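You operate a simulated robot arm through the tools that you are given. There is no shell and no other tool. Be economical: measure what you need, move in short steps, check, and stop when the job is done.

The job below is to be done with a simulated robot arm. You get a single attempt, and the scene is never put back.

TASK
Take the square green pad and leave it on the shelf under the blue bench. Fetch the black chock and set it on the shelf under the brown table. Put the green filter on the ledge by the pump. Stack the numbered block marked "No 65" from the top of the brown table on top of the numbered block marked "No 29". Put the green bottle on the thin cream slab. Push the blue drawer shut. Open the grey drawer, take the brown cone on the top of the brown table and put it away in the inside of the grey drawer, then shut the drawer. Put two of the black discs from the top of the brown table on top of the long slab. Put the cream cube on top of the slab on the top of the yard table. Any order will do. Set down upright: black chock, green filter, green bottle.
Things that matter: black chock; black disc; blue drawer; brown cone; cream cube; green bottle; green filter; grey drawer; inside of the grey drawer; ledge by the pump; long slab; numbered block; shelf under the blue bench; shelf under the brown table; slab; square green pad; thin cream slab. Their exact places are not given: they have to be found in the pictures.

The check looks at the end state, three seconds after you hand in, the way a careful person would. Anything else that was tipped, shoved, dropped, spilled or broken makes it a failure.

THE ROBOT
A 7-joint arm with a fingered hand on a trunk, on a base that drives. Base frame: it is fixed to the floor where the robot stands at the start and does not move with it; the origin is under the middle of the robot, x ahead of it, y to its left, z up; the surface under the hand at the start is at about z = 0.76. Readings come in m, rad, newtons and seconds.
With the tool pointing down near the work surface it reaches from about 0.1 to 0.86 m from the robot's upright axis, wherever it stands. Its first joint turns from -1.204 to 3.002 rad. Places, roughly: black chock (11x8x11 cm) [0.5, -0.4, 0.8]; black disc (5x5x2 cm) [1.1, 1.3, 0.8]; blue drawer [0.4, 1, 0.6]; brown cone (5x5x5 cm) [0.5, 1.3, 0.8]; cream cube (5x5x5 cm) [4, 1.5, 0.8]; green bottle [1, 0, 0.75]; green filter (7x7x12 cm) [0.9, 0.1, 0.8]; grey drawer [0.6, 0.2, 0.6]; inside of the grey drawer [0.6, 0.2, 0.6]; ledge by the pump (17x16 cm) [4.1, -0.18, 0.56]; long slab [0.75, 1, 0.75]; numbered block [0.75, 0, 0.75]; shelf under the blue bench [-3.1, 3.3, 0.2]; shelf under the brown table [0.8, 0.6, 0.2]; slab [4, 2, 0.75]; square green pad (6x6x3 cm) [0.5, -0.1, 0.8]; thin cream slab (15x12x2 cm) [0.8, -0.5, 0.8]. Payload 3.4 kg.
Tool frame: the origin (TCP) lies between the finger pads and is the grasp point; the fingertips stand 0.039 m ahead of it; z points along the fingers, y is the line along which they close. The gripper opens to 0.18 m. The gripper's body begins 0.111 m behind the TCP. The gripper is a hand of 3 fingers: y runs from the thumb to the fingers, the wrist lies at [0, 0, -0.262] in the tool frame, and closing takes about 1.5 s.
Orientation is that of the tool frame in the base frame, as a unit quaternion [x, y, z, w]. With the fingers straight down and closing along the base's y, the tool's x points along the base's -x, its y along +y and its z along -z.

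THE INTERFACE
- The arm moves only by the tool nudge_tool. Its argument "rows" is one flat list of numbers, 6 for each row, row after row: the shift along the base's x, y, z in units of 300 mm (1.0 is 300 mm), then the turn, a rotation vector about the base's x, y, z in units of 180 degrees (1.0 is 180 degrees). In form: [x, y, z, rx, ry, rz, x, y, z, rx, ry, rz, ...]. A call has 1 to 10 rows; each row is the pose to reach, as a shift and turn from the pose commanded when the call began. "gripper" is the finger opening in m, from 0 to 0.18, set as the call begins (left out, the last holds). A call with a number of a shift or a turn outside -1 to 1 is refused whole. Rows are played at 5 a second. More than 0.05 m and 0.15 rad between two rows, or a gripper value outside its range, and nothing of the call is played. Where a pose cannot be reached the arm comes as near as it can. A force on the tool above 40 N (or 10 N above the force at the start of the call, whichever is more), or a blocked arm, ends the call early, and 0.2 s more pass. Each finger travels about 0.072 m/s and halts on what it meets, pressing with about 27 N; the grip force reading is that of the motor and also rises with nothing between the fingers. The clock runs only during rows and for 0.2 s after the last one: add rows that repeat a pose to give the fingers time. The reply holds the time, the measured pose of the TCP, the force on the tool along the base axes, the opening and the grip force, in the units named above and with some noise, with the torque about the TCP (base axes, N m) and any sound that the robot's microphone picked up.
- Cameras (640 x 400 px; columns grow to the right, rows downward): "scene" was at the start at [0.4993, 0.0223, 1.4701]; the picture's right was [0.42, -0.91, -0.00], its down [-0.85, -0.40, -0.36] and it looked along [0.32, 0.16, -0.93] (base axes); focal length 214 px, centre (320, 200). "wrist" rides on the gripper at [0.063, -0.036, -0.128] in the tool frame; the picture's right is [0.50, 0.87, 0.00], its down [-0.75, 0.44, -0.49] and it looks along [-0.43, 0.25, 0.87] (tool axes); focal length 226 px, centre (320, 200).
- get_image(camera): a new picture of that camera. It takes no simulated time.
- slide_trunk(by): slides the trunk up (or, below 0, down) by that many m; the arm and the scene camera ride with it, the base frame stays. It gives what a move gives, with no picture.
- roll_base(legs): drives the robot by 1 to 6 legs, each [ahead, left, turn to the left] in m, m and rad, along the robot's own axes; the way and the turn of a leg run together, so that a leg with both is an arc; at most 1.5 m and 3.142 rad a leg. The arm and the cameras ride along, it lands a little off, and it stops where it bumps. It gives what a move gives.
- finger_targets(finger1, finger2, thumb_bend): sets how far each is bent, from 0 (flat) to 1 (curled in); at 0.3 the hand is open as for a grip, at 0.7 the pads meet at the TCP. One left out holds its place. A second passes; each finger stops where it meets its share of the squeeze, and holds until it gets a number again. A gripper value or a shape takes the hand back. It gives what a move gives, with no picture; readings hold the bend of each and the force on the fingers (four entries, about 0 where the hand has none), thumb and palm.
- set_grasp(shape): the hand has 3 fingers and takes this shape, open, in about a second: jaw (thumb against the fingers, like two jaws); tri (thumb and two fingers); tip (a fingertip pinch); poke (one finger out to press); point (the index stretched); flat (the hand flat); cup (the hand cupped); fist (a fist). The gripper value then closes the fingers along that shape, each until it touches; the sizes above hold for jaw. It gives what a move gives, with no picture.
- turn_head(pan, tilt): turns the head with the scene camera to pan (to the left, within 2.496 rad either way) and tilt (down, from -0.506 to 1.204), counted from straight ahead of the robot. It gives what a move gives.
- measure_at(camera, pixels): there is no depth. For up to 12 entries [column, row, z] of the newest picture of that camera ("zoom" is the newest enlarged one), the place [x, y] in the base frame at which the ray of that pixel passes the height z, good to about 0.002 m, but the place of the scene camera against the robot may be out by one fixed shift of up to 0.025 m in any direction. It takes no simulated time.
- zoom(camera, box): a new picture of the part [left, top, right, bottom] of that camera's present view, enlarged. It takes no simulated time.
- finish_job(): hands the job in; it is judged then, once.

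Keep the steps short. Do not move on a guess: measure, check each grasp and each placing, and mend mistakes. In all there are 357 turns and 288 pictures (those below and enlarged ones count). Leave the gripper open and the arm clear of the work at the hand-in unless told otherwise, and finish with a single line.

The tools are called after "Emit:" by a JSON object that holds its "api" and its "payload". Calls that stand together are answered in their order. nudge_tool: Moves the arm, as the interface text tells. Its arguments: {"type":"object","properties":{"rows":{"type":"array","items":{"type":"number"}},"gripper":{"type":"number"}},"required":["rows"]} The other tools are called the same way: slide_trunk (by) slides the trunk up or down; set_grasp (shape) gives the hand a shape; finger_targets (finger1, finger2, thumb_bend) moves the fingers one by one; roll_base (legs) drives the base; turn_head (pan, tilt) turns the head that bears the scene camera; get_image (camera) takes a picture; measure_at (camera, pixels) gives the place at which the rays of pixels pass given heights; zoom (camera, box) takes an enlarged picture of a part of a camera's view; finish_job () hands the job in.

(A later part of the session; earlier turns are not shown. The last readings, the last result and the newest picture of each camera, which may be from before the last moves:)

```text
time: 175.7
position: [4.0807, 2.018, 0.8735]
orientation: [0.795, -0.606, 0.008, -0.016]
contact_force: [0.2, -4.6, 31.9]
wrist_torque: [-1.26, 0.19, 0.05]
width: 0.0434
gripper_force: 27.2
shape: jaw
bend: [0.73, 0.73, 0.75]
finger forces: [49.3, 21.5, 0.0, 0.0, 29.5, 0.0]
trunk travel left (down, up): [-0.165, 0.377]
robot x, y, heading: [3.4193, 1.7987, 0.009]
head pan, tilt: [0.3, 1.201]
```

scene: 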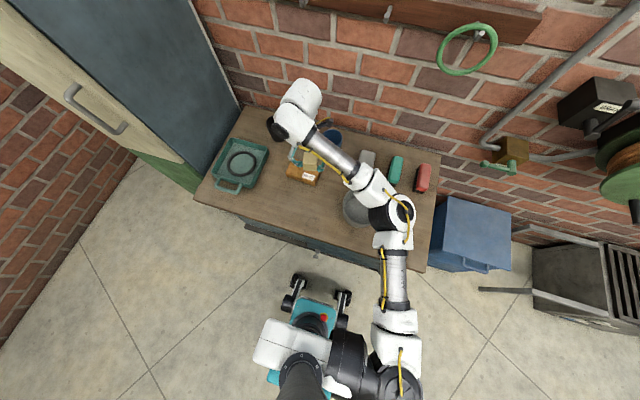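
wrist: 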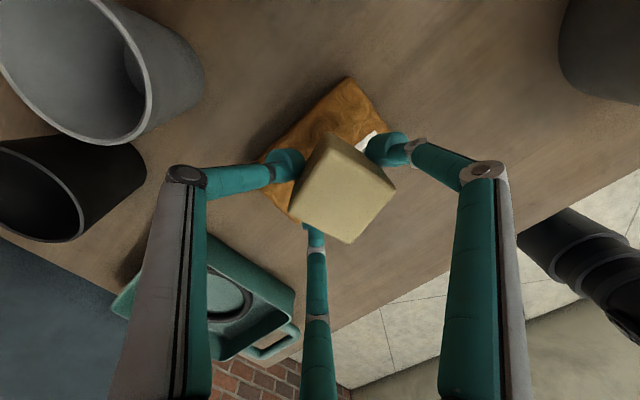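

Fingertip and cube have met the slab. I ease up 4 mm and open to 0.09.

Emit:
{"api": "nudge_tool", "payload": {"rows": [0, 0, 0.018, 0, 0, 0, 0, 0, 0.018, 0, 0, 0]}}

Emit:
{"api": "nudge_tool", "payload": {"rows": [0, 0, 0, 0, 0, 0, 0, 0, 0, 0, 0, 0, 0, 0, 0, 0, 0, 0, 0, 0, 0, 0, 0, 0], "gripper": 0.09}}

Emit:
{"api": "get_image", "payload": {"camera": "wrist"}}

```text
time: 176.3
position: [4.0809, 2.0176, 0.8728]
orientation: [0.795, -0.606, 0.006, -0.012]
contact_force: [0.3, -5.6, 18.5]
wrist_torque: [-0.83, 0.11, 0.0]
width: 0.043
gripper_force: 27.1
shape: jaw
bend: [0.73, 0.73, 0.75]
finger forces: [37.8, 20.7, 0.0, 0.0, 27.2, 0.0]
trunk travel left (down, up): [-0.165, 0.377]
robot x, y, heading: [3.4158, 1.8, 0.011]
head pan, tilt: [0.3, 1.201]
```

```text
time: 177.3
position: [4.0803, 2.0197, 0.8738]
orientation: [0.796, -0.605, 0.007, -0.013]
contact_force: [2.3, -0.4, 15.9]
wrist_torque: [-0.25, 0.26, -0.03]
width: 0.0828
gripper_force: 0.0
shape: jaw
bend: [0.73, 0.73, 0.72]
finger forces: [10.4, 5.9, 0.1, 0.0, 0.0, 0.1]
trunk travel left (down, up): [-0.165, 0.377]
robot x, y, heading: [3.4199, 1.8003, 0.003]
head pan, tilt: [0.3, 1.201]
```

```text
156 pictures are left
```

wrist: 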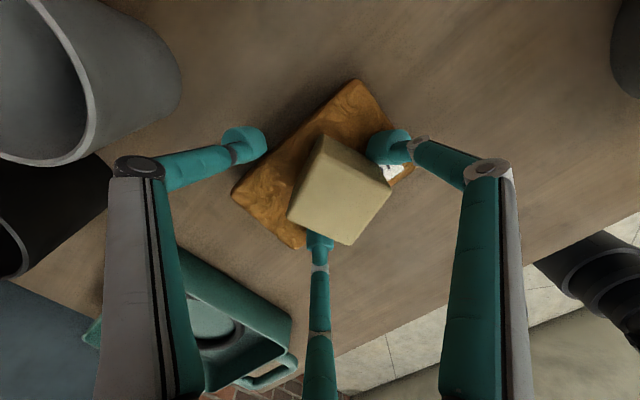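

Fingers still rest on the slab; I raise a few mm to free them, then look.

Emit:
{"api": "nudge_tool", "payload": {"rows": [0, 0, 0.015, 0, 0, 0, 0, 0, 0.03, 0, 0, 0, 0, 0, 0.045, 0, 0, 0]}}

Emit:
{"api": "get_image", "payload": {"camera": "wrist"}}

```text
time: 178.1
position: [4.0818, 2.0199, 0.8866]
orientation: [0.795, -0.606, 0.007, -0.011]
contact_force: [-0.4, -0.3, 0.7]
wrist_torque: [-0.01, -0.01, 0.0]
width: 0.0894
gripper_force: 0.0
shape: jaw
bend: [0.71, 0.71, 0.72]
finger forces: [0.1, 0.0, 0.1, 0.1, 0.0, 0.0]
trunk travel left (down, up): [-0.165, 0.377]
robot x, y, heading: [3.4199, 1.8007, 0.01]
head pan, tilt: [0.3, 1.201]
```

```text
155 pictures are left
```

wrist: 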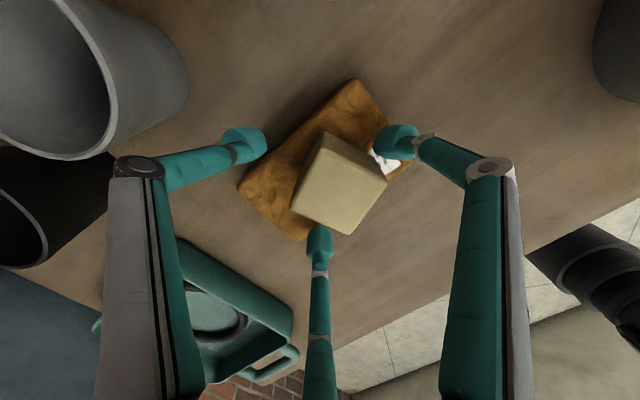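

Free. Raise straight up and verify.

Emit:
{"api": "nudge_tool", "payload": {"rows": [0, 0, 0.12, 0, 0, 0, 0, 0, 0.24, 0, 0, 0, 0, 0, 0.35, 0, 0, 0]}}

Emit:
{"api": "get_image", "payload": {"camera": "wrist"}}

Emit:
{"api": "zoom", "payload": {"camera": "scene", "box": [250, 110, 350, 200]}}

```text
time: 178.9
position: [4.0803, 2.02, 0.9925]
orientation: [0.796, -0.605, 0.006, -0.012]
contact_force: [-0.1, -0.2, 0.8]
wrist_torque: [-0.02, -0.06, 0.0]
width: 0.0893
gripper_force: 0.1
shape: jaw
bend: [0.71, 0.71, 0.72]
finger forces: [0.1, 0.1, 0.0, 0.0, 0.0, 0.0]
trunk travel left (down, up): [-0.165, 0.377]
robot x, y, heading: [3.4188, 1.8048, 0.009]
head pan, tilt: [0.3, 1.201]
```

```text
154 pictures are left
```

wrist: 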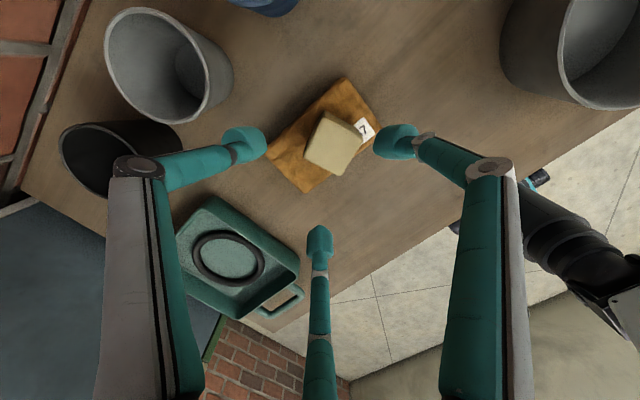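

```text
4.44 times, centred on (300, 155) of scene
```

zoom: 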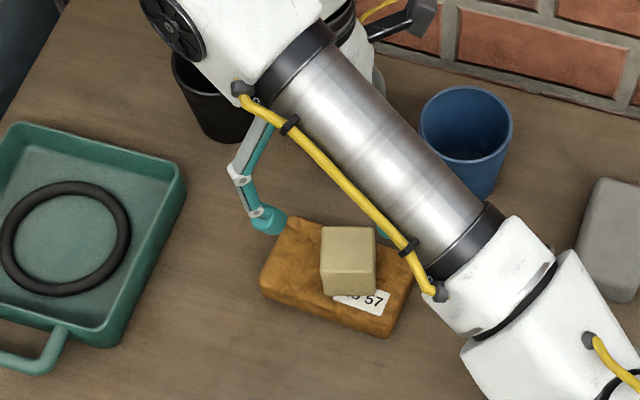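

Cube sits on the slab. The yard work is done. I back off and drive back through the doorway.

Emit:
{"api": "roll_base", "payload": {"legs": [[-0.8, 0, -0.009], [0, -1.5, 0], [0, -1.5, 0], [0, -0.1, 0]]}}

Emit:
{"api": "turn_head", "payload": {"pan": 0.0, "tilt": 0.8}}

Emit:
{"api": "get_image", "payload": {"camera": "scene"}}

```text
time: 198.0
position: [3.2948, -1.0267, 0.9817]
orientation: [0.795, -0.606, 0.015, 0.003]
contact_force: [-0.1, 0.8, 0.3]
wrist_torque: [-0.2, -0.1, 0.01]
width: 0.0894
gripper_force: 0.1
shape: jaw
bend: [0.71, 0.71, 0.72]
finger forces: [0.1, 0.0, 0.1, 0.0, 0.0, 0.1]
trunk travel left (down, up): [-0.165, 0.377]
robot x, y, heading: [2.6297, -1.2794, 0.01]
head pan, tilt: [0.3, 1.201]
```

```text
time: 198.8
position: [3.2891, -1.0478, 0.9937]
orientation: [0.796, -0.605, 0.011, -0.01]
contact_force: [-0.3, 0.7, 0.2]
wrist_torque: [-0.05, -0.06, -0.01]
width: 0.0897
gripper_force: 0.1
shape: jaw
bend: [0.71, 0.71, 0.72]
finger forces: [0.0, 0.0, 0.0, 0.0, 0.1, 0.0]
trunk travel left (down, up): [-0.165, 0.377]
robot x, y, heading: [2.6274, -1.2796, 0.005]
head pan, tilt: [0.0, 0.799]
```

```text
152 pictures are left
```

scene: 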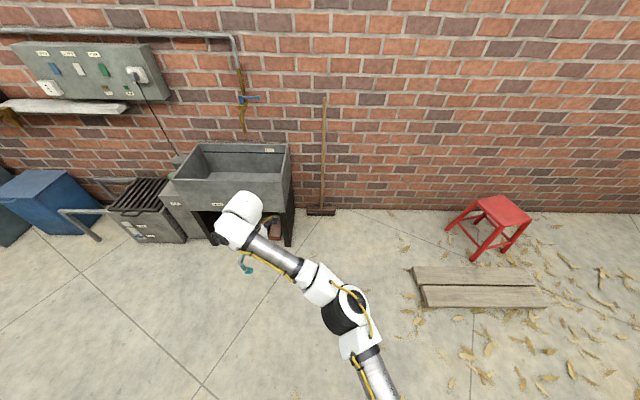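

I raise the trunk for clearance over the bottle, then reverse through the doorway and come round to the front of the brown table.

Emit:
{"api": "slide_trunk", "payload": {"by": 0.1}}

Emit:
{"api": "roll_base", "payload": {"legs": [[-1.5, 0, 0], [-0.63, 0, 0], [-0.55, 0.58, 0], [-0.45, 0.6, 0]]}}

Emit:
{"api": "turn_head", "payload": {"pan": 0.2, "tilt": 0.9}}

Emit:
{"api": "get_image", "payload": {"camera": "scene"}}

```text
time: 200.2
position: [3.2823, -1.0439, 1.0971]
orientation: [0.796, -0.605, 0.017, -0.013]
contact_force: [0.2, 0.7, -0.2]
wrist_torque: [-0.13, -0.06, 0.04]
width: 0.0897
gripper_force: 0.1
shape: jaw
bend: [0.71, 0.71, 0.72]
finger forces: [0.1, 0.0, 0.0, 0.0, 0.1, 0.1]
trunk travel left (down, up): [-0.265, 0.277]
robot x, y, heading: [2.6281, -1.2722, 0.006]
head pan, tilt: [0.0, 0.799]
```

```text
time: 218.2
position: [0.1451, 0.0998, 1.1013]
orientation: [0.799, -0.601, 0.014, -0.016]
contact_force: [-0.1, 0.8, 0.3]
wrist_torque: [-0.03, -0.01, 0.0]
width: 0.0895
gripper_force: 0.1
shape: jaw
bend: [0.71, 0.71, 0.72]
finger forces: [0.1, 0.0, 0.0, 0.1, 0.0, 0.0]
trunk travel left (down, up): [-0.265, 0.277]
robot x, y, heading: [-0.51, -0.1303, 0.018]
head pan, tilt: [0.0, 0.799]
```

```text
time: 219.0
position: [0.1432, 0.1035, 1.1048]
orientation: [0.799, -0.601, 0.016, -0.016]
contact_force: [-0.7, 1.4, 0.2]
wrist_torque: [-0.09, -0.02, -0.01]
width: 0.0896
gripper_force: 0.0
shape: jaw
bend: [0.71, 0.71, 0.72]
finger forces: [0.1, 0.1, 0.0, 0.0, 0.0, 0.1]
trunk travel left (down, up): [-0.265, 0.277]
robot x, y, heading: [-0.5116, -0.1278, 0.014]
head pan, tilt: [0.201, 0.901]
```

```text
151 pictures are left
```

scene: 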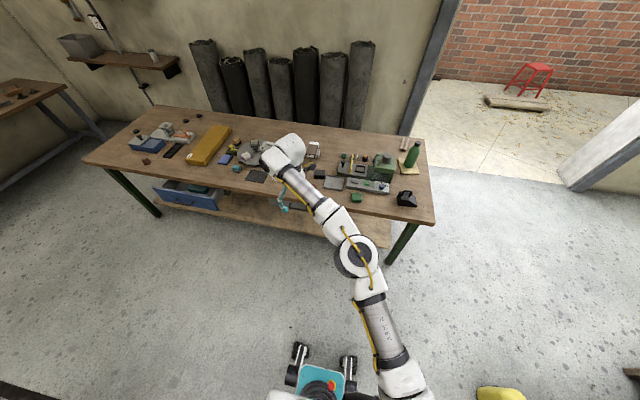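

Emit:
{"api": "zoom", "payload": {"camera": "scene", "box": [80, 130, 300, 270]}}

Emit:
{"api": "zoom", "payload": {"camera": "scene", "box": [280, 130, 450, 270]}}

```text
2.86 times, centred on (190, 200) of scene
```

zoom: 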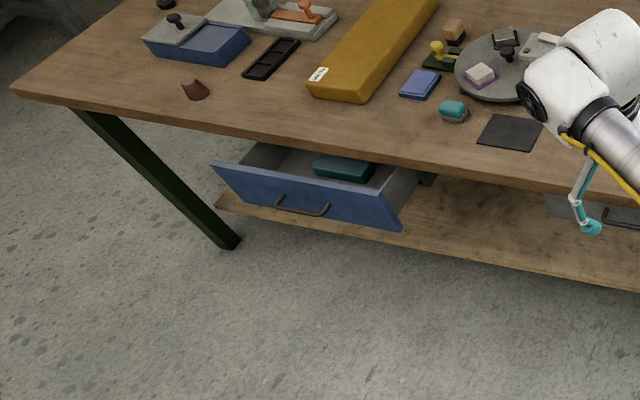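

```text
2.86 times, centred on (365, 200) of scene
```

zoom: 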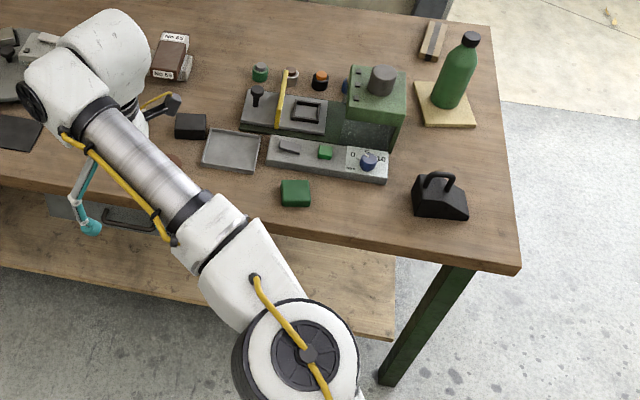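

Emit:
{"api": "measure_at", "payload": {"camera": "scene", "pixels": [[391, 248, 0.2], [153, 202, 0.2], [393, 221, 0.2], [434, 224, 0.74], [83, 160, 0.74], [192, 210, 0.6], [405, 200, 0.8], [403, 205, 0.765], [386, 264, 0.0]]}}

```text
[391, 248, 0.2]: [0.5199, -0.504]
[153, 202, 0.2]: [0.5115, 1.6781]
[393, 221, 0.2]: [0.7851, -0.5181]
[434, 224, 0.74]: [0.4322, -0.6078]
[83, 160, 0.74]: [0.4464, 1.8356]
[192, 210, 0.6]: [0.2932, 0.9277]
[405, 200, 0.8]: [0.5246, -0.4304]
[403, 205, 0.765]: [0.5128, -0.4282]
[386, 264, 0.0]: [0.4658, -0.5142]
```

The chock is a wedge with a handle. Shelf front edge x≈0.50, z≈0.2. First I turn the tool yaw back (−106°) in free space.

Emit:
{"api": "nudge_tool", "payload": {"rows": [0, 0, 0, 0, 0, -0.045, 0, 0, 0, 0, 0, -0.09, 0, 0, 0, 0, 0, -0.135, 0, 0, 0, 0, 0, -0.18, 0, 0, 0, 0, 0, -0.225, 0, 0, 0, 0, 0, -0.27, 0, 0, 0, 0, 0, -0.315], "gripper": 0.18}}

Emit:
{"api": "nudge_tool", "payload": {"rows": [0, 0, 0, 0, 0, -0.045, 0, 0, 0, 0, 0, -0.09, 0, 0, 0, 0, 0, -0.135, 0, 0, 0, 0, 0, -0.18, 0, 0, 0, 0, 0, -0.225, 0, 0, 0, 0, 0, -0.275]}}

Emit:
{"api": "roll_base", "payload": {"legs": [[0.3, -0.45, -0.014]]}}

Emit:
{"api": "get_image", "payload": {"camera": "wrist"}}

```text
time: 220.6
position: [0.1533, 0.0705, 1.1135]
orientation: [-0.416, 0.909, -0.023, 0.01]
contact_force: [0.8, 0.1, 0.1]
wrist_torque: [0.01, -0.05, -0.01]
width: 0.1798
gripper_force: 0.0
shape: jaw
bend: [0.3, 0.3, 0.3]
finger forces: [0.1, 0.0, 0.0, 0.0, 0.1, 0.0]
out of reach, approached as far as the arm can: row 4, 5, 6, 7
trunk travel left (down, up): [-0.265, 0.277]
robot x, y, heading: [-0.5098, -0.1311, 0.015]
head pan, tilt: [0.201, 0.901]
```

```text
refused: row 6 steps farther than a row can; nothing moved
```

```text
time: 223.7
position: [0.456, -0.3902, 1.1136]
orientation: [-0.411, 0.911, -0.022, 0.01]
contact_force: [-0.5, -0.6, 0.7]
wrist_torque: [0.03, 0.0, -0.02]
width: 0.1801
gripper_force: 0.1
shape: jaw
bend: [0.3, 0.3, 0.3]
finger forces: [0.1, 0.1, 0.0, 0.0, 0.0, 0.0]
trunk travel left (down, up): [-0.265, 0.277]
robot x, y, heading: [-0.2111, -0.5777, 0.006]
head pan, tilt: [0.201, 0.901]
```

```text
148 pictures are left
```

wrist: 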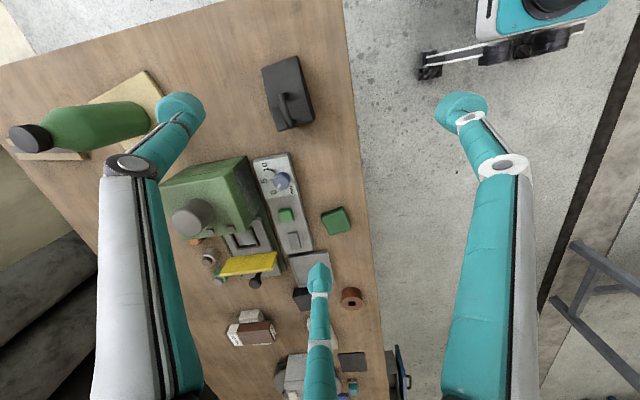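

Emit:
{"api": "zoom", "payload": {"camera": "wrist", "box": [240, 40, 340, 140]}}

Emit:
{"api": "measure_at", "payload": {"camera": "wrist", "pixels": [[263, 70, 0.8], [300, 57, 0.8], [314, 122, 0.765], [280, 132, 0.765], [283, 96, 0.86], [292, 125, 0.86]]}}

```text
4.00 times, centred on (290, 90) of wrist
```

zoom: 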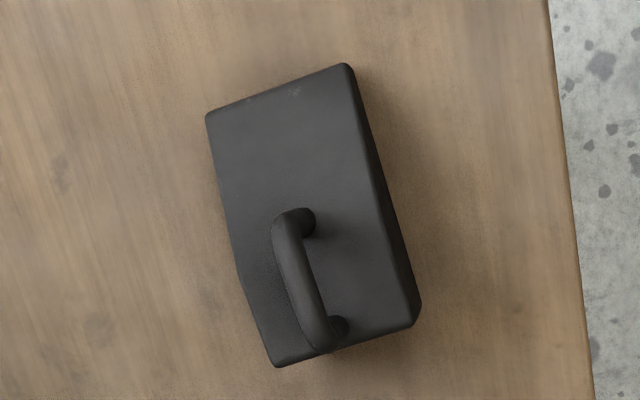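

```text
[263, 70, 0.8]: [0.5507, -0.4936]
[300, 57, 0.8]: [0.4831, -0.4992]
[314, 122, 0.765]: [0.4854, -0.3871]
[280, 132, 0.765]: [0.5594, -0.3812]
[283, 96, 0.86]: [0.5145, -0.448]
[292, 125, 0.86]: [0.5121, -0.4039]
```

Chock: body 0.48–0.56 in x, y −0.50…−0.38; handle bar along y at x≈0.513, y −0.45…−0.40, top ≈0.87. I will pinch the handle with the closing axis along x and the tool leaning 25° forward (so that it fits under the table). Turn yaw +42° first.

Emit:
{"api": "nudge_tool", "payload": {"rows": [0, 0, 0, 0, 0, 0.045, 0, 0, 0, 0, 0, 0.09, 0, 0, 0, 0, 0, 0.135, 0, 0, 0, 0, 0, 0.18, 0, 0, 0, 0, 0, 0.235]}}

Emit:
{"api": "nudge_tool", "payload": {"rows": [0, 0, 0, 0, -0.045, 0, 0, 0, 0, 0, -0.09, 0, 0, 0, 0, 0, -0.135, 0], "gripper": 0.1}}

Emit:
{"api": "get_image", "payload": {"camera": "wrist"}}

```text
refused: row 5 steps farther than a row can; nothing moved
```

```text
time: 224.5
position: [0.4534, -0.3903, 1.1153]
orientation: [-0.398, 0.888, -0.108, 0.205]
contact_force: [-0.3, 0.6, 0.4]
wrist_torque: [0.02, 0.02, -0.01]
width: 0.1006
gripper_force: 0.0
shape: jaw
bend: [0.7, 0.7, 0.7]
finger forces: [0.0, 0.1, 0.0, 0.0, 0.1, 0.1]
trunk travel left (down, up): [-0.265, 0.277]
robot x, y, heading: [-0.2121, -0.5812, 0.003]
head pan, tilt: [0.201, 0.901]
```

```text
146 pictures are left
```

wrist: 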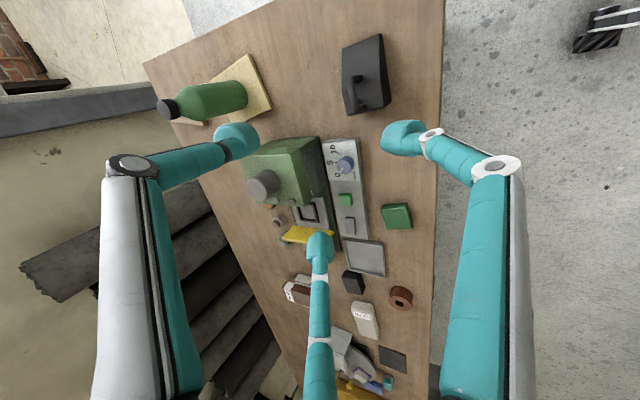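

I apply the remaining 42° about the leaned tool axis.

Emit:
{"api": "nudge_tool", "payload": {"rows": [0, 0, 0, -0.0197, 0, 0.0423, 0, 0, 0, -0.0394, 0, 0.0846, 0, 0, 0, -0.0592, 0, 0.1269, 0, 0, 0, -0.0789, 0, 0.1692, 0, 0, 0, -0.0986, 0, 0.2115]}}

Emit:
{"api": "get_image", "payload": {"camera": "wrist"}}

```text
time: 225.7
position: [0.4538, -0.3931, 1.1164]
orientation: [0.691, -0.683, 0.17, -0.165]
contact_force: [-0.2, -0.1, -0.4]
wrist_torque: [-0.02, 0.04, 0.03]
width: 0.1007
gripper_force: 0.0
shape: jaw
bend: [0.7, 0.7, 0.7]
finger forces: [0.1, 0.0, 0.0, 0.0, 0.1, 0.0]
trunk travel left (down, up): [-0.265, 0.277]
robot x, y, heading: [-0.2129, -0.5794, 0.004]
head pan, tilt: [0.201, 0.901]
```

```text
145 pictures are left
```

wrist: 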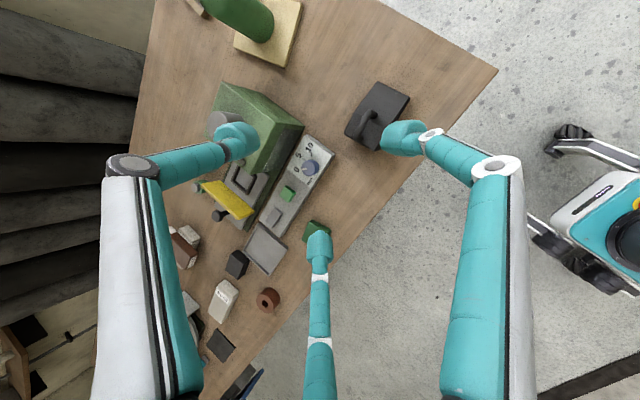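

Emit:
{"api": "zoom", "payload": {"camera": "wrist", "box": [330, 70, 430, 160]}}

```text
4.44 times, centred on (380, 115) of wrist
```

zoom: 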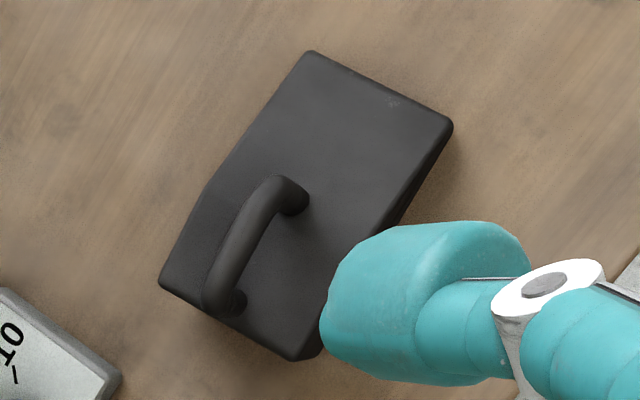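

Emit:
{"api": "measure_at", "payload": {"camera": "wrist", "pixels": [[369.2, 110.9, 0.86], [356.8, 138.6, 0.86], [362, 124, 0.86], [362, 124, 0.84]]}}

```text
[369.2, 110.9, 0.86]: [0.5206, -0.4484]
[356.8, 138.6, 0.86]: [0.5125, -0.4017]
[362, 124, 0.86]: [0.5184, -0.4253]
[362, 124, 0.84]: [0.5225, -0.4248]
```

Handle bar centre ≈ (0.517, −0.425, 0.86). Pre-approach 8 cm back along the tool axis.

Emit:
{"api": "nudge_tool", "payload": {"rows": [0.02, -0.035, -0.13, 0, 0, 0, 0.04, -0.07, -0.27, 0, 0, 0, 0.06, -0.107, -0.4, 0, 0, 0, 0.06, -0.107, -0.54, 0, 0, 0]}}

Emit:
{"api": "get_image", "payload": {"camera": "wrist"}}

```text
time: 226.7
position: [0.4719, -0.426, 0.9533]
orientation: [0.691, -0.683, 0.168, -0.166]
contact_force: [0.2, 0.0, 0.3]
wrist_torque: [0.02, -0.01, 0.01]
width: 0.1007
gripper_force: 0.1
shape: jaw
bend: [0.7, 0.7, 0.7]
finger forces: [0.0, 0.0, 0.1, 0.0, 0.0, 0.0]
trunk travel left (down, up): [-0.265, 0.277]
robot x, y, heading: [-0.2111, -0.5804, 0.002]
head pan, tilt: [0.201, 0.901]
```

```text
143 pictures are left
```

wrist: 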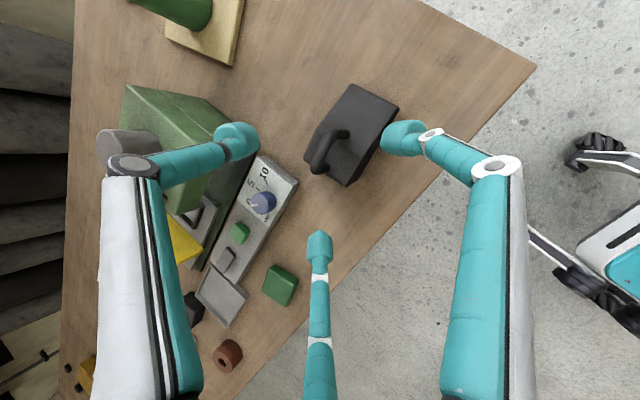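

Emit:
{"api": "measure_at", "payload": {"camera": "wrist", "pixels": [[328, 148, 0.862], [341, 131, 0.862], [317, 168, 0.862], [304, 160, 0.8], [230, 155, 0.87], [328, 148, 0.845]]}}

Emit:
{"api": "zoom", "payload": {"camera": "wrist", "box": [270, 80, 420, 200]}}

```text
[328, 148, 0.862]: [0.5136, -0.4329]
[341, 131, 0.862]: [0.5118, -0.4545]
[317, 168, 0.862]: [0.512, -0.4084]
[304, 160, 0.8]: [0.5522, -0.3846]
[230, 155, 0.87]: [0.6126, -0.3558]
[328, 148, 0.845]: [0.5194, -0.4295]
```

```text
3.33 times, centred on (345, 140) of wrist
```

zoom: 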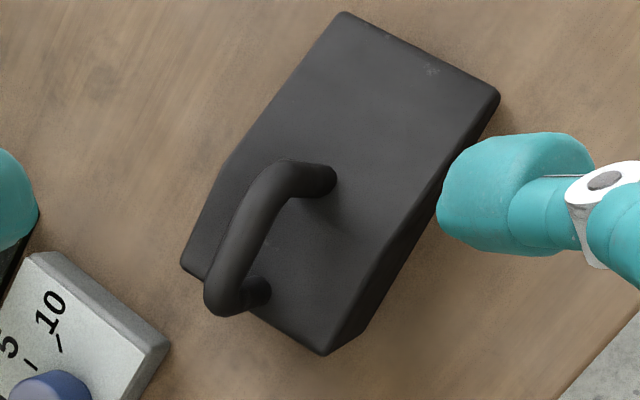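

I move in along the tool axis to TCP ≈ (0.505, −0.429, 0.888).

Emit:
{"api": "nudge_tool", "payload": {"rows": [0.055, -0.005, -0.11, 0, 0, 0, 0.09, -0.01, -0.18, 0, 0, 0, 0.11, -0.01, -0.217, 0, 0, 0]}}

Emit:
{"api": "get_image", "payload": {"camera": "wrist"}}

```text
time: 227.5
position: [0.5039, -0.4277, 0.8893]
orientation: [0.691, -0.683, 0.168, -0.165]
contact_force: [-0.3, 0.8, 0.2]
wrist_torque: [-0.03, -0.01, -0.02]
width: 0.1005
gripper_force: 0.0
shape: jaw
bend: [0.7, 0.7, 0.7]
finger forces: [0.0, 0.0, 0.0, 0.0, 0.0, 0.1]
trunk travel left (down, up): [-0.265, 0.277]
robot x, y, heading: [-0.2146, -0.5775, 0.0]
head pan, tilt: [0.201, 0.901]
```

```text
141 pictures are left
```

wrist: 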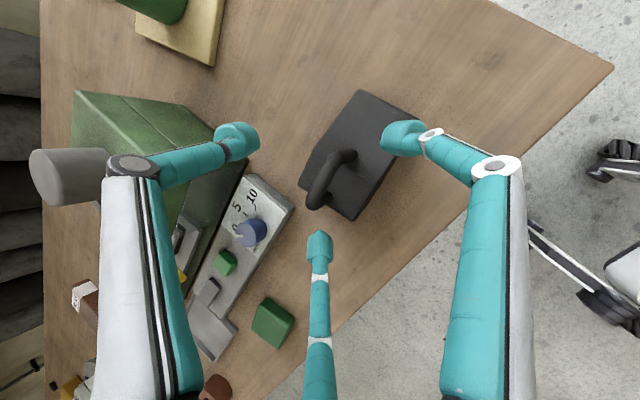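

The bar lies on the tool axis near the fingertips (330,180). Close.

Emit:
{"api": "nudge_tool", "payload": {"rows": [0, 0, 0, 0, 0, 0, 0, 0, 0, 0, 0, 0, 0, 0, 0, 0, 0, 0, 0, 0, 0, 0, 0, 0, 0, 0, 0, 0, 0, 0, 0, 0, 0, 0, 0, 0], "gripper": 0.0}}

Emit:
{"api": "get_image", "payload": {"camera": "wrist"}}

```text
time: 228.9
position: [0.504, -0.4292, 0.8908]
orientation: [0.69, -0.684, 0.168, -0.166]
contact_force: [-0.1, 0.3, 2.6]
wrist_torque: [-0.05, -0.05, 0.02]
width: 0.0056
gripper_force: 26.9
shape: jaw
bend: [0.73, 0.74, 0.66]
finger forces: [25.2, 20.6, 0.0, 0.0, 30.4, 0.0]
trunk travel left (down, up): [-0.265, 0.277]
robot x, y, heading: [-0.2129, -0.5769, -0.001]
head pan, tilt: [0.201, 0.901]
```

```text
140 pictures are left
```

wrist: 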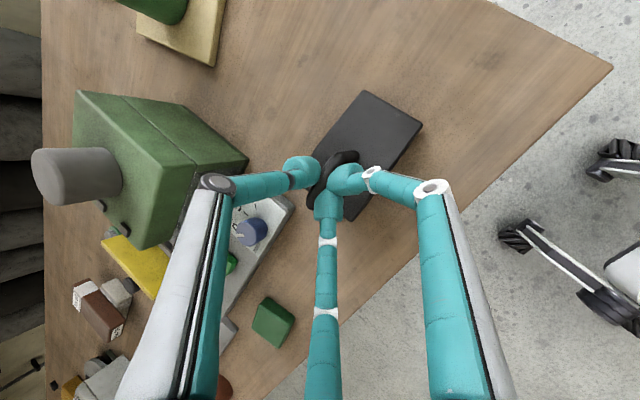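

Forces on all three. Test lift 4 cm.

Emit:
{"api": "nudge_tool", "payload": {"rows": [0, 0, 0.04, 0, 0, 0, 0, 0, 0.09, 0, 0, 0, 0, 0, 0.14, 0, 0, 0]}}

Emit:
{"api": "get_image", "payload": {"camera": "wrist"}}

Emit:
{"api": "get_image", "payload": {"camera": "scene"}}

```text
time: 229.7
position: [0.5054, -0.4278, 0.9328]
orientation: [0.69, -0.684, 0.168, -0.167]
contact_force: [0.2, -0.2, -0.7]
wrist_torque: [-0.02, 0.01, -0.01]
width: 0.0002
gripper_force: 27.4
shape: jaw
bend: [0.76, 0.77, 0.72]
finger forces: [0.1, 0.1, 0.1, 0.0, 0.0, 0.1]
trunk travel left (down, up): [-0.265, 0.277]
robot x, y, heading: [-0.2099, -0.5786, 0.0]
head pan, tilt: [0.201, 0.901]
```

```text
139 pictures are left
```

wrist: 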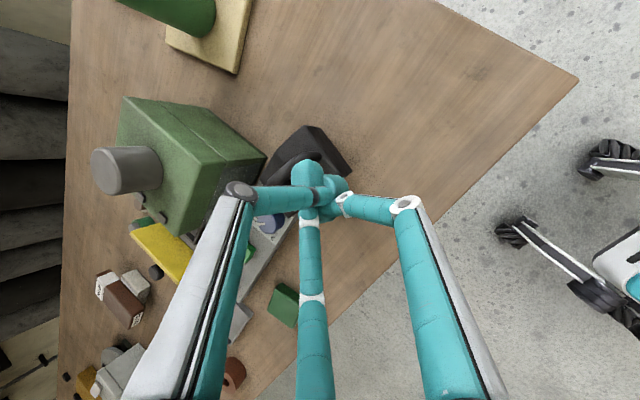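

```text
138 pictures are left
```

scene: 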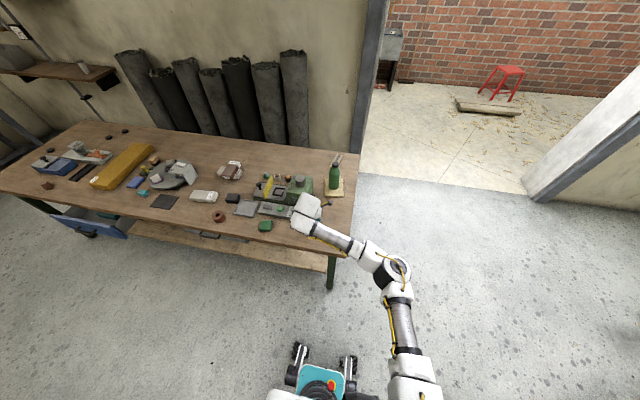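

It slipped off. I open, rise a bit more, and look at the chock again.

Emit:
{"api": "nudge_tool", "payload": {"rows": [0, 0, 0.05, 0, 0, 0, 0, 0, 0.1, 0, 0, 0, 0, 0, 0.1, 0, 0, 0, 0, 0, 0.1, 0, 0, 0], "gripper": 0.12}}

Emit:
{"api": "get_image", "payload": {"camera": "wrist"}}

Emit:
{"api": "zoom", "payload": {"camera": "wrist", "box": [260, 80, 400, 200]}}

```text
time: 230.7
position: [0.5048, -0.427, 0.9608]
orientation: [0.691, -0.684, 0.168, -0.166]
contact_force: [0.4, -0.1, -0.1]
wrist_torque: [0.04, 0.01, -0.01]
width: 0.1195
gripper_force: 0.1
shape: jaw
bend: [0.65, 0.65, 0.65]
finger forces: [0.0, 0.0, 0.0, 0.1, 0.0, 0.0]
trunk travel left (down, up): [-0.265, 0.277]
robot x, y, heading: [-0.2109, -0.5809, 0.004]
head pan, tilt: [0.201, 0.901]
```

```text
137 pictures are left
```

wrist: 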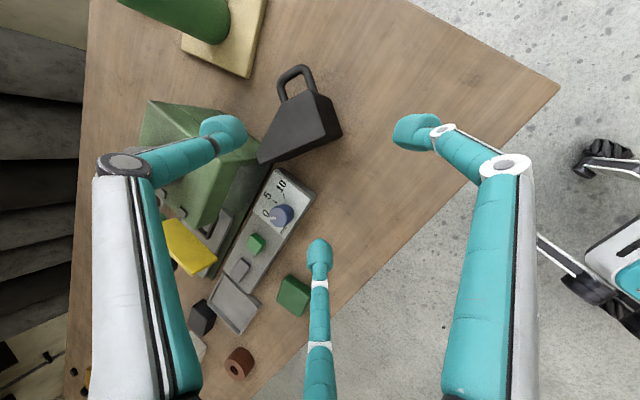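

```text
3.33 times, centred on (330, 140) of wrist
```

zoom: 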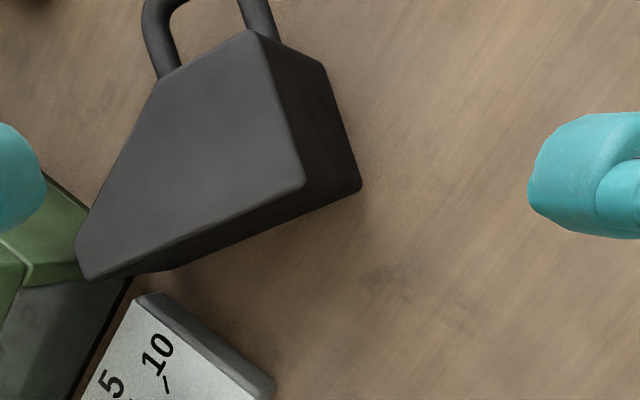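

The chock slipped and now lies on its side at about (0.56,−0.45). I'll re-grasp it by the handle bar with the thumb inside the loop. First level the tool and see it from straight above.

Emit:
{"api": "nudge_tool", "payload": {"rows": [-0.05, 0, 0.05, 0, 0.045, 0, -0.1, 0, 0.1, 0, 0.09, 0, -0.15, 0, 0.15, 0, 0.135, 0, -0.2, 0, 0.2, 0, 0.148, 0]}}

Emit:
{"api": "nudge_tool", "payload": {"rows": [0, 0, 0, 0, 0, -0.045, 0, 0, 0, 0, 0, -0.09, 0, 0, 0, 0, 0, -0.135, 0, 0, 0, 0, 0, -0.18, 0, 0, 0, 0, 0, -0.225, 0, 0, 0, 0, 0, -0.27, 0, 0, 0, 0, 0, -0.315, 0, 0, 0, 0, 0, -0.36, 0, 0, 0, 0, 0, -0.405, 0, 0, 0, 0, 0, -0.45]}}

Emit:
{"api": "get_image", "payload": {"camera": "wrist"}}

```text
time: 231.7
position: [0.445, -0.4271, 1.0222]
orientation: [0.711, -0.703, 0.004, -0.003]
contact_force: [0.0, 0.1, 0.0]
wrist_torque: [-0.01, -0.02, -0.01]
width: 0.1198
gripper_force: 0.0
shape: jaw
bend: [0.65, 0.65, 0.65]
finger forces: [0.0, 0.0, 0.1, 0.0, 0.0, 0.1]
trunk travel left (down, up): [-0.265, 0.277]
robot x, y, heading: [-0.2106, -0.5785, 0.004]
head pan, tilt: [0.201, 0.901]
```

```text
time: 233.9
position: [0.4446, -0.4278, 1.022]
orientation: [-0.083, 0.997, -0.007, -0.001]
contact_force: [-0.3, -0.3, -0.1]
wrist_torque: [-0.01, 0.02, 0.02]
width: 0.1194
gripper_force: 0.1
shape: jaw
bend: [0.65, 0.65, 0.65]
finger forces: [0.0, 0.0, 0.1, 0.1, 0.1, 0.0]
trunk travel left (down, up): [-0.265, 0.277]
robot x, y, heading: [-0.2126, -0.5842, -0.001]
head pan, tilt: [0.201, 0.901]
```

```text
135 pictures are left
```

wrist: 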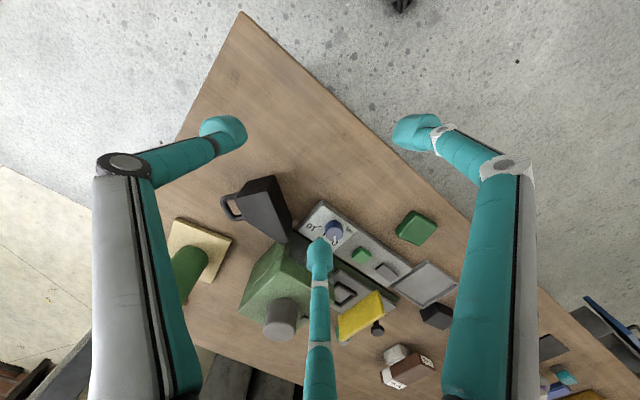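

Emit:
{"api": "zoom", "payload": {"camera": "wrist", "box": [200, 160, 320, 270]}}

Emit:
{"api": "measure_at", "payload": {"camera": "wrist", "pixels": [[221, 199, 0.81], [226, 219, 0.81], [222, 209, 0.81], [246, 185, 0.84], [244, 192, 0.84], [273, 176, 0.84], [276, 240, 0.84], [292, 215, 0.765], [240, 222, 0.84]]}}

```text
3.64 times, centred on (260, 215) of wrist
```

zoom: 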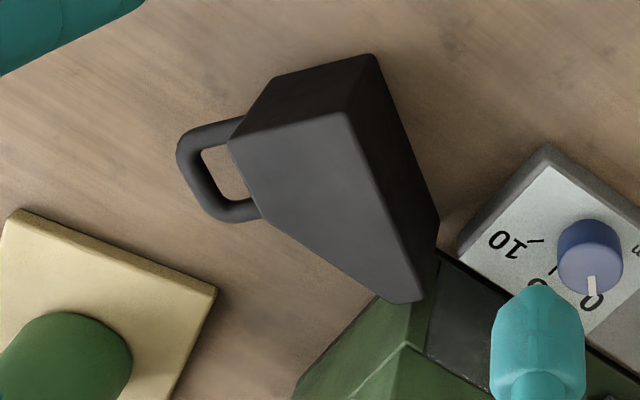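

```text
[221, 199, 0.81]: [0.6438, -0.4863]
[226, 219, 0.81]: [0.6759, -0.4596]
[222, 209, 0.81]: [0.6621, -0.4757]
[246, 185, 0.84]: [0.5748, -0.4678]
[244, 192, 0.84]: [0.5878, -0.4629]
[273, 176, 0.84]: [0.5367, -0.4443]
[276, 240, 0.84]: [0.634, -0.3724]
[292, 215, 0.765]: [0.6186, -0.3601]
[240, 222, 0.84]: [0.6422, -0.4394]
```

Emit:
{"api": "measure_at", "payload": {"camera": "wrist", "pixels": [[235.3, 198.5, 0.842], [266.9, 190.8, 0.842], [287.5, 242.5, 0.842], [243, 220, 0.842], [223, 209, 0.805], [234, 207, 0.802], [221, 201, 0.805], [229, 217, 0.805]]}}

```text
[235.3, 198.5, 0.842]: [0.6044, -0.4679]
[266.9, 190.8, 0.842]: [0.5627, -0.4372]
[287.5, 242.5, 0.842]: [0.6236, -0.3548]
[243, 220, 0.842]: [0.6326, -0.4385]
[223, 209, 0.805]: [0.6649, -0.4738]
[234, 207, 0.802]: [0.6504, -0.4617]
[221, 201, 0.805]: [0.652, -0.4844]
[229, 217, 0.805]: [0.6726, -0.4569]
```

Handle direction ≈ −37°, bar centre ≈ (0.664,−0.472), hole centre ≈ (0.650,−0.462). I turn the tool to put the thumb on the body side (yaw −127°), closing to 0.04.

Emit:
{"api": "nudge_tool", "payload": {"rows": [0, 0, 0, 0, 0, -0.045, 0, 0, 0, 0, 0, -0.09, 0, 0, 0, 0, 0, -0.135, 0, 0, 0, 0, 0, -0.18, 0, 0, 0, 0, 0, -0.225, 0, 0, 0, 0, 0, -0.27, 0, 0, 0, 0, 0, -0.315, 0, 0, 0, 0, 0, -0.36, 0, 0, 0, 0, 0, -0.405, 0, 0, 0, 0, 0, -0.45], "gripper": 0.04}}

Emit:
{"api": "nudge_tool", "payload": {"rows": [0, 0, 0, 0, 0, -0.045, 0, 0, 0, 0, 0, -0.09, 0, 0, 0, 0, 0, -0.135, 0, 0, 0, 0, 0, -0.18, 0, 0, 0, 0, 0, -0.225, 0, 0, 0, 0, 0, -0.27, 0, 0, 0, 0, 0, -0.308]}}

Emit:
{"api": "get_image", "payload": {"camera": "wrist"}}

```text
time: 236.1
position: [0.4443, -0.4286, 1.0214]
orientation: [0.584, 0.811, -0.005, -0.006]
contact_force: [0.0, 1.1, -0.8]
wrist_torque: [-0.01, 0.01, 0.01]
width: 0.0403
gripper_force: 0.1
shape: jaw
bend: [0.72, 0.72, 0.74]
finger forces: [0.0, 0.1, 0.0, 0.0, 0.1, 0.0]
trunk travel left (down, up): [-0.265, 0.277]
robot x, y, heading: [-0.213, -0.5797, 0.003]
head pan, tilt: [0.201, 0.901]
```

```text
time: 237.7
position: [0.4443, -0.4269, 1.021]
orientation: [0.895, 0.446, -0.002, -0.007]
contact_force: [0.6, 0.8, 0.2]
wrist_torque: [0.01, 0.03, 0.03]
width: 0.0403
gripper_force: 0.1
shape: jaw
bend: [0.72, 0.72, 0.74]
finger forces: [0.0, 0.0, 0.0, 0.0, 0.0, 0.0]
trunk travel left (down, up): [-0.265, 0.277]
robot x, y, heading: [-0.2112, -0.5798, 0.001]
head pan, tilt: [0.201, 0.901]
```

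```text
133 pictures are left
```

wrist: 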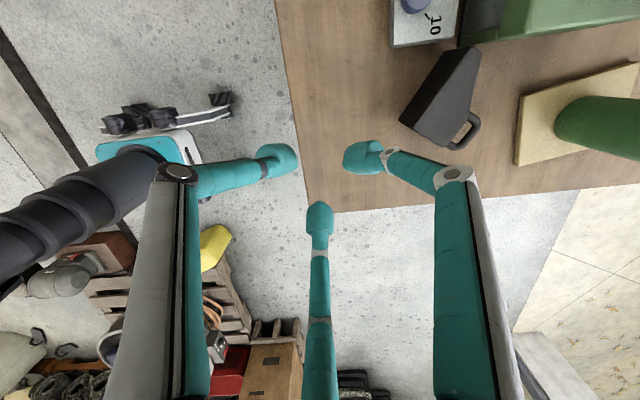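

Yaw reached. Now above the handle: TCP to (0.667, −0.474, 0.93).

Emit:
{"api": "nudge_tool", "payload": {"rows": [0.15, -0.03, 0, 0, 0, 0, 0.3, -0.06, 0, 0, 0, 0, 0.45, -0.09, -0.03, 0, 0, 0, 0.6, -0.12, -0.08, 0, 0, 0, 0.743, -0.157, -0.13, 0, 0, 0, 0.743, -0.157, -0.28, 0, 0, 0]}}

Emit:
{"api": "get_image", "payload": {"camera": "wrist"}}

Emit:
{"api": "zoom", "payload": {"camera": "wrist", "box": [240, 90, 400, 240]}}

```text
time: 239.1
position: [0.5542, -0.5278, 0.933]
orientation: [0.894, 0.449, -0.001, -0.007]
contact_force: [-0.6, -0.8, 0.2]
wrist_torque: [0.02, 0.0, -0.01]
width: 0.0402
gripper_force: 0.0
shape: jaw
bend: [0.72, 0.72, 0.74]
finger forces: [0.1, 0.1, 0.1, 0.0, 0.1, 0.0]
out of reach, approached as far as the arm can: row 2, 3, 4, 5, 6
trunk travel left (down, up): [-0.265, 0.277]
robot x, y, heading: [-0.2128, -0.5822, 0.003]
head pan, tilt: [0.201, 0.901]
```

```text
132 pictures are left
```

wrist: 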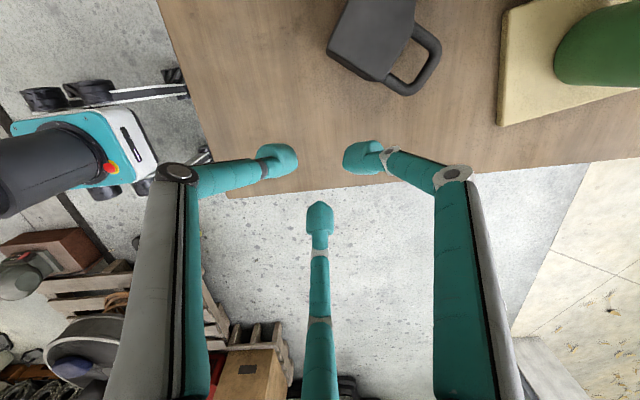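

```text
2.67 times, centred on (320, 165) of wrist
```

zoom: 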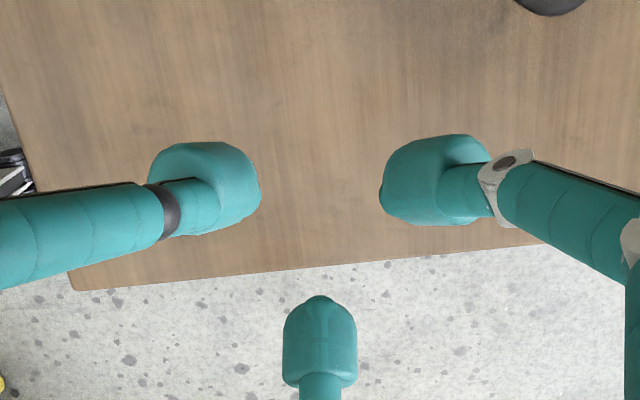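

I close the gap with the base: ahead 0.113, left 0.054.

Emit:
{"api": "roll_base", "payload": {"legs": [[0.113, 0.054, 0]]}}

Emit:
{"api": "get_image", "payload": {"camera": "wrist"}}

Emit:
{"api": "zoom", "payload": {"camera": "wrist", "box": [240, 90, 400, 240]}}

```text
time: 240.4
position: [0.6672, -0.487, 0.9311]
orientation: [0.895, 0.446, 0.0, -0.011]
contact_force: [0.4, -1.2, -0.5]
wrist_torque: [0.08, 0.01, 0.01]
width: 0.04
gripper_force: 0.1
shape: jaw
bend: [0.72, 0.72, 0.74]
finger forces: [0.0, 0.0, 0.1, 0.0, 0.1, 0.0]
trunk travel left (down, up): [-0.265, 0.277]
robot x, y, heading: [-0.0988, -0.5276, 0.001]
head pan, tilt: [0.201, 0.901]
```

```text
130 pictures are left
```

wrist: 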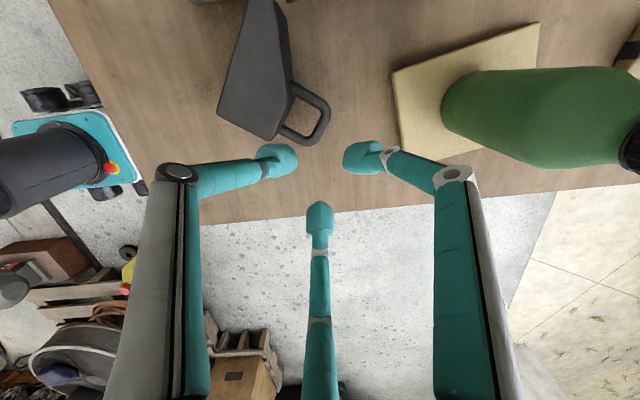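

```text
2.67 times, centred on (320, 165) of wrist
```

zoom: 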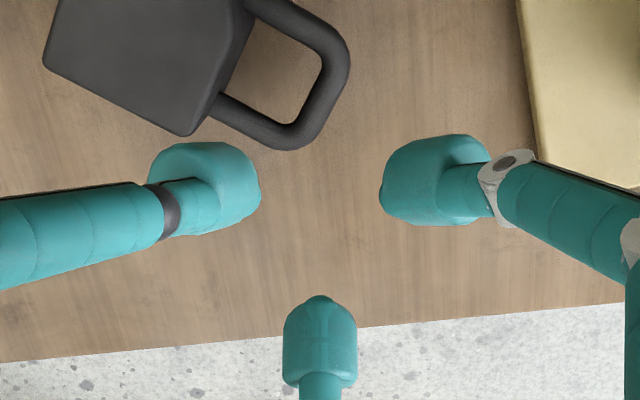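

Emit:
{"api": "measure_at", "payload": {"camera": "wrist", "pixels": [[319.3, 124.6, 0.805], [301.3, 118.2, 0.802], [325.6, 110.7, 0.805], [308.8, 138.8, 0.805], [272, 139, 0.842], [290, 150, 0.805]]}}

```text
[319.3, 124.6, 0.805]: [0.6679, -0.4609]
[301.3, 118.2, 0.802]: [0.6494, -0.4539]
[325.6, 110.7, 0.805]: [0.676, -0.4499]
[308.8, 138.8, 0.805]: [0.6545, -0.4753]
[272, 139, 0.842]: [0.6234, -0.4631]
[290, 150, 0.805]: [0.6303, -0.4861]
```

Bar mid (0.667,−0.462), hole (0.649,−0.453). I shift +y 0.021 and descend to 0.865 to check.

Emit:
{"api": "nudge_tool", "payload": {"rows": [0.003, 0.07, 0, 0, 0, 0, 0.003, 0.07, -0.1, 0, 0, 0, 0.003, 0.07, -0.21, 0, 0, 0]}}

Emit:
{"api": "get_image", "payload": {"camera": "wrist"}}

Emit:
{"api": "zoom", "payload": {"camera": "wrist", "box": [240, 90, 400, 240]}}

```text
time: 241.2
position: [0.6595, -0.465, 0.8712]
orientation: [0.895, 0.445, 0.0, -0.007]
contact_force: [-0.1, 0.9, 0.0]
wrist_torque: [0.05, 0.01, 0.01]
width: 0.0398
gripper_force: 0.1
shape: jaw
bend: [0.72, 0.72, 0.74]
finger forces: [0.1, 0.0, 0.0, 0.0, 0.1, 0.0]
out of reach, approached as far as the arm can: row 1, 2, 3
trunk travel left (down, up): [-0.265, 0.277]
robot x, y, heading: [-0.0973, -0.5268, 0.003]
head pan, tilt: [0.201, 0.901]
```

```text
128 pictures are left
```

wrist: 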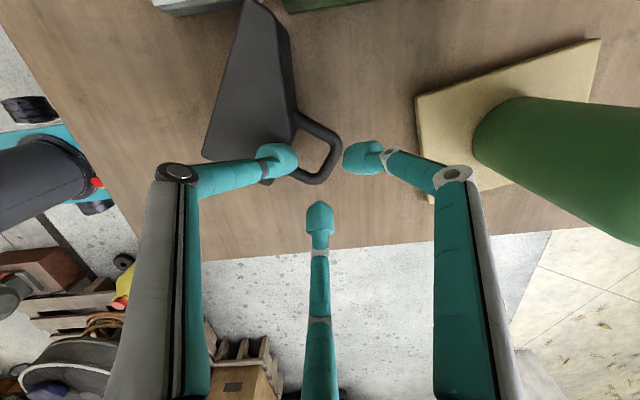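

```text
2.67 times, centred on (320, 165) of wrist
```

zoom: 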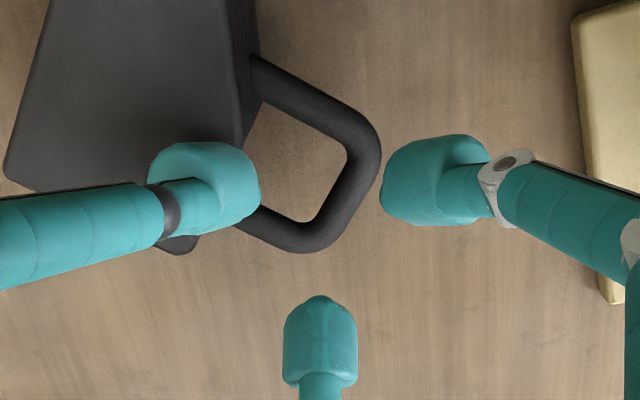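

I drive the base 0.04 ahead for slack, then set the tool back to the target.

Emit:
{"api": "roll_base", "payload": {"legs": [[0.04, 0.0, 0]]}}

Emit:
{"api": "nudge_tool", "payload": {"rows": [-0.05, 0, 0, 0, 0, 0, -0.09, 0.0, 0, 0, 0, 0]}}

Emit:
{"api": "zoom", "payload": {"camera": "wrist", "box": [240, 90, 400, 240]}}

```text
time: 242.0
position: [0.699, -0.459, 0.8698]
orientation: [0.895, 0.446, -0.002, -0.005]
contact_force: [0.5, 0.0, -0.4]
wrist_torque: [0.0, 0.03, 0.04]
width: 0.0399
gripper_force: 0.0
shape: jaw
bend: [0.72, 0.72, 0.74]
finger forces: [0.0, 0.0, 0.0, 0.0, 0.0, 0.0]
trunk travel left (down, up): [-0.265, 0.277]
robot x, y, heading: [-0.0571, -0.5295, 0.002]
head pan, tilt: [0.201, 0.901]
```

```text
time: 242.6
position: [0.6973, -0.4584, 0.8735]
orientation: [0.895, 0.445, 0.0, -0.004]
contact_force: [0.0, -0.4, -0.9]
wrist_torque: [0.01, 0.05, 0.01]
width: 0.0399
gripper_force: 0.1
shape: jaw
bend: [0.72, 0.72, 0.74]
finger forces: [0.1, 0.0, 0.0, 0.0, 0.1, 0.0]
out of reach, approached as far as the arm can: row 1, 2
trunk travel left (down, up): [-0.265, 0.277]
robot x, y, heading: [-0.0572, -0.5291, -0.001]
head pan, tilt: [0.201, 0.901]
```

```text
2.67 times, centred on (320, 165) of wrist
```

zoom: 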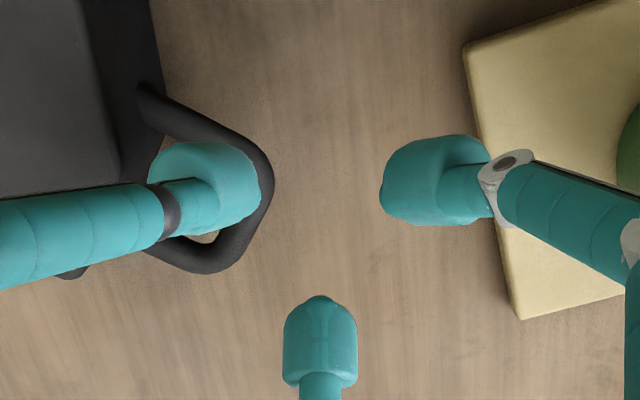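

The arm is stretched again, so I place the tool with the base: −0.024 m.

Emit:
{"api": "roll_base", "payload": {"legs": [[-0.024, -0.004, 0]]}}

Emit:
{"api": "get_image", "payload": {"camera": "wrist"}}

Emit:
{"api": "zoom", "payload": {"camera": "wrist", "box": [240, 90, 400, 240]}}

```text
time: 243.4
position: [0.6728, -0.4604, 0.8737]
orientation: [0.895, 0.446, 0.001, -0.003]
contact_force: [0.0, 0.1, -0.2]
wrist_torque: [0.01, -0.05, -0.01]
width: 0.0398
gripper_force: 0.1
shape: jaw
bend: [0.72, 0.72, 0.74]
finger forces: [0.1, 0.0, 0.0, 0.1, 0.1, 0.0]
trunk travel left (down, up): [-0.265, 0.277]
robot x, y, heading: [-0.0807, -0.5332, 0.001]
head pan, tilt: [0.201, 0.901]
```

```text
125 pictures are left
```

wrist: 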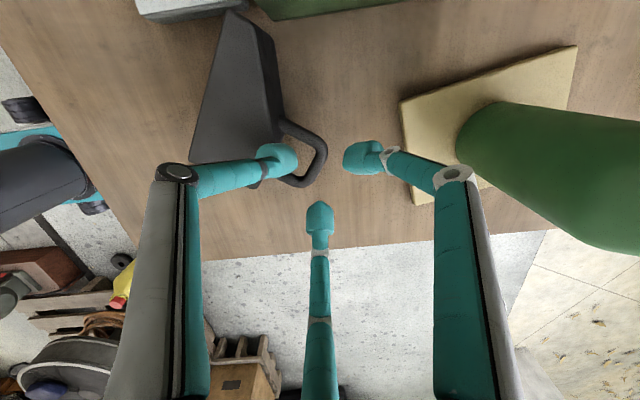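

```text
2.67 times, centred on (320, 165) of wrist
```

zoom: 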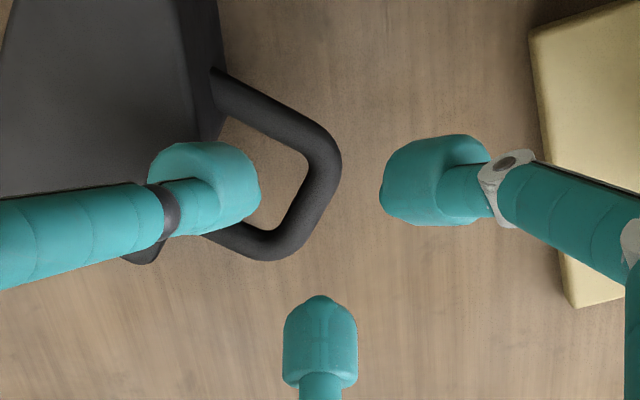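

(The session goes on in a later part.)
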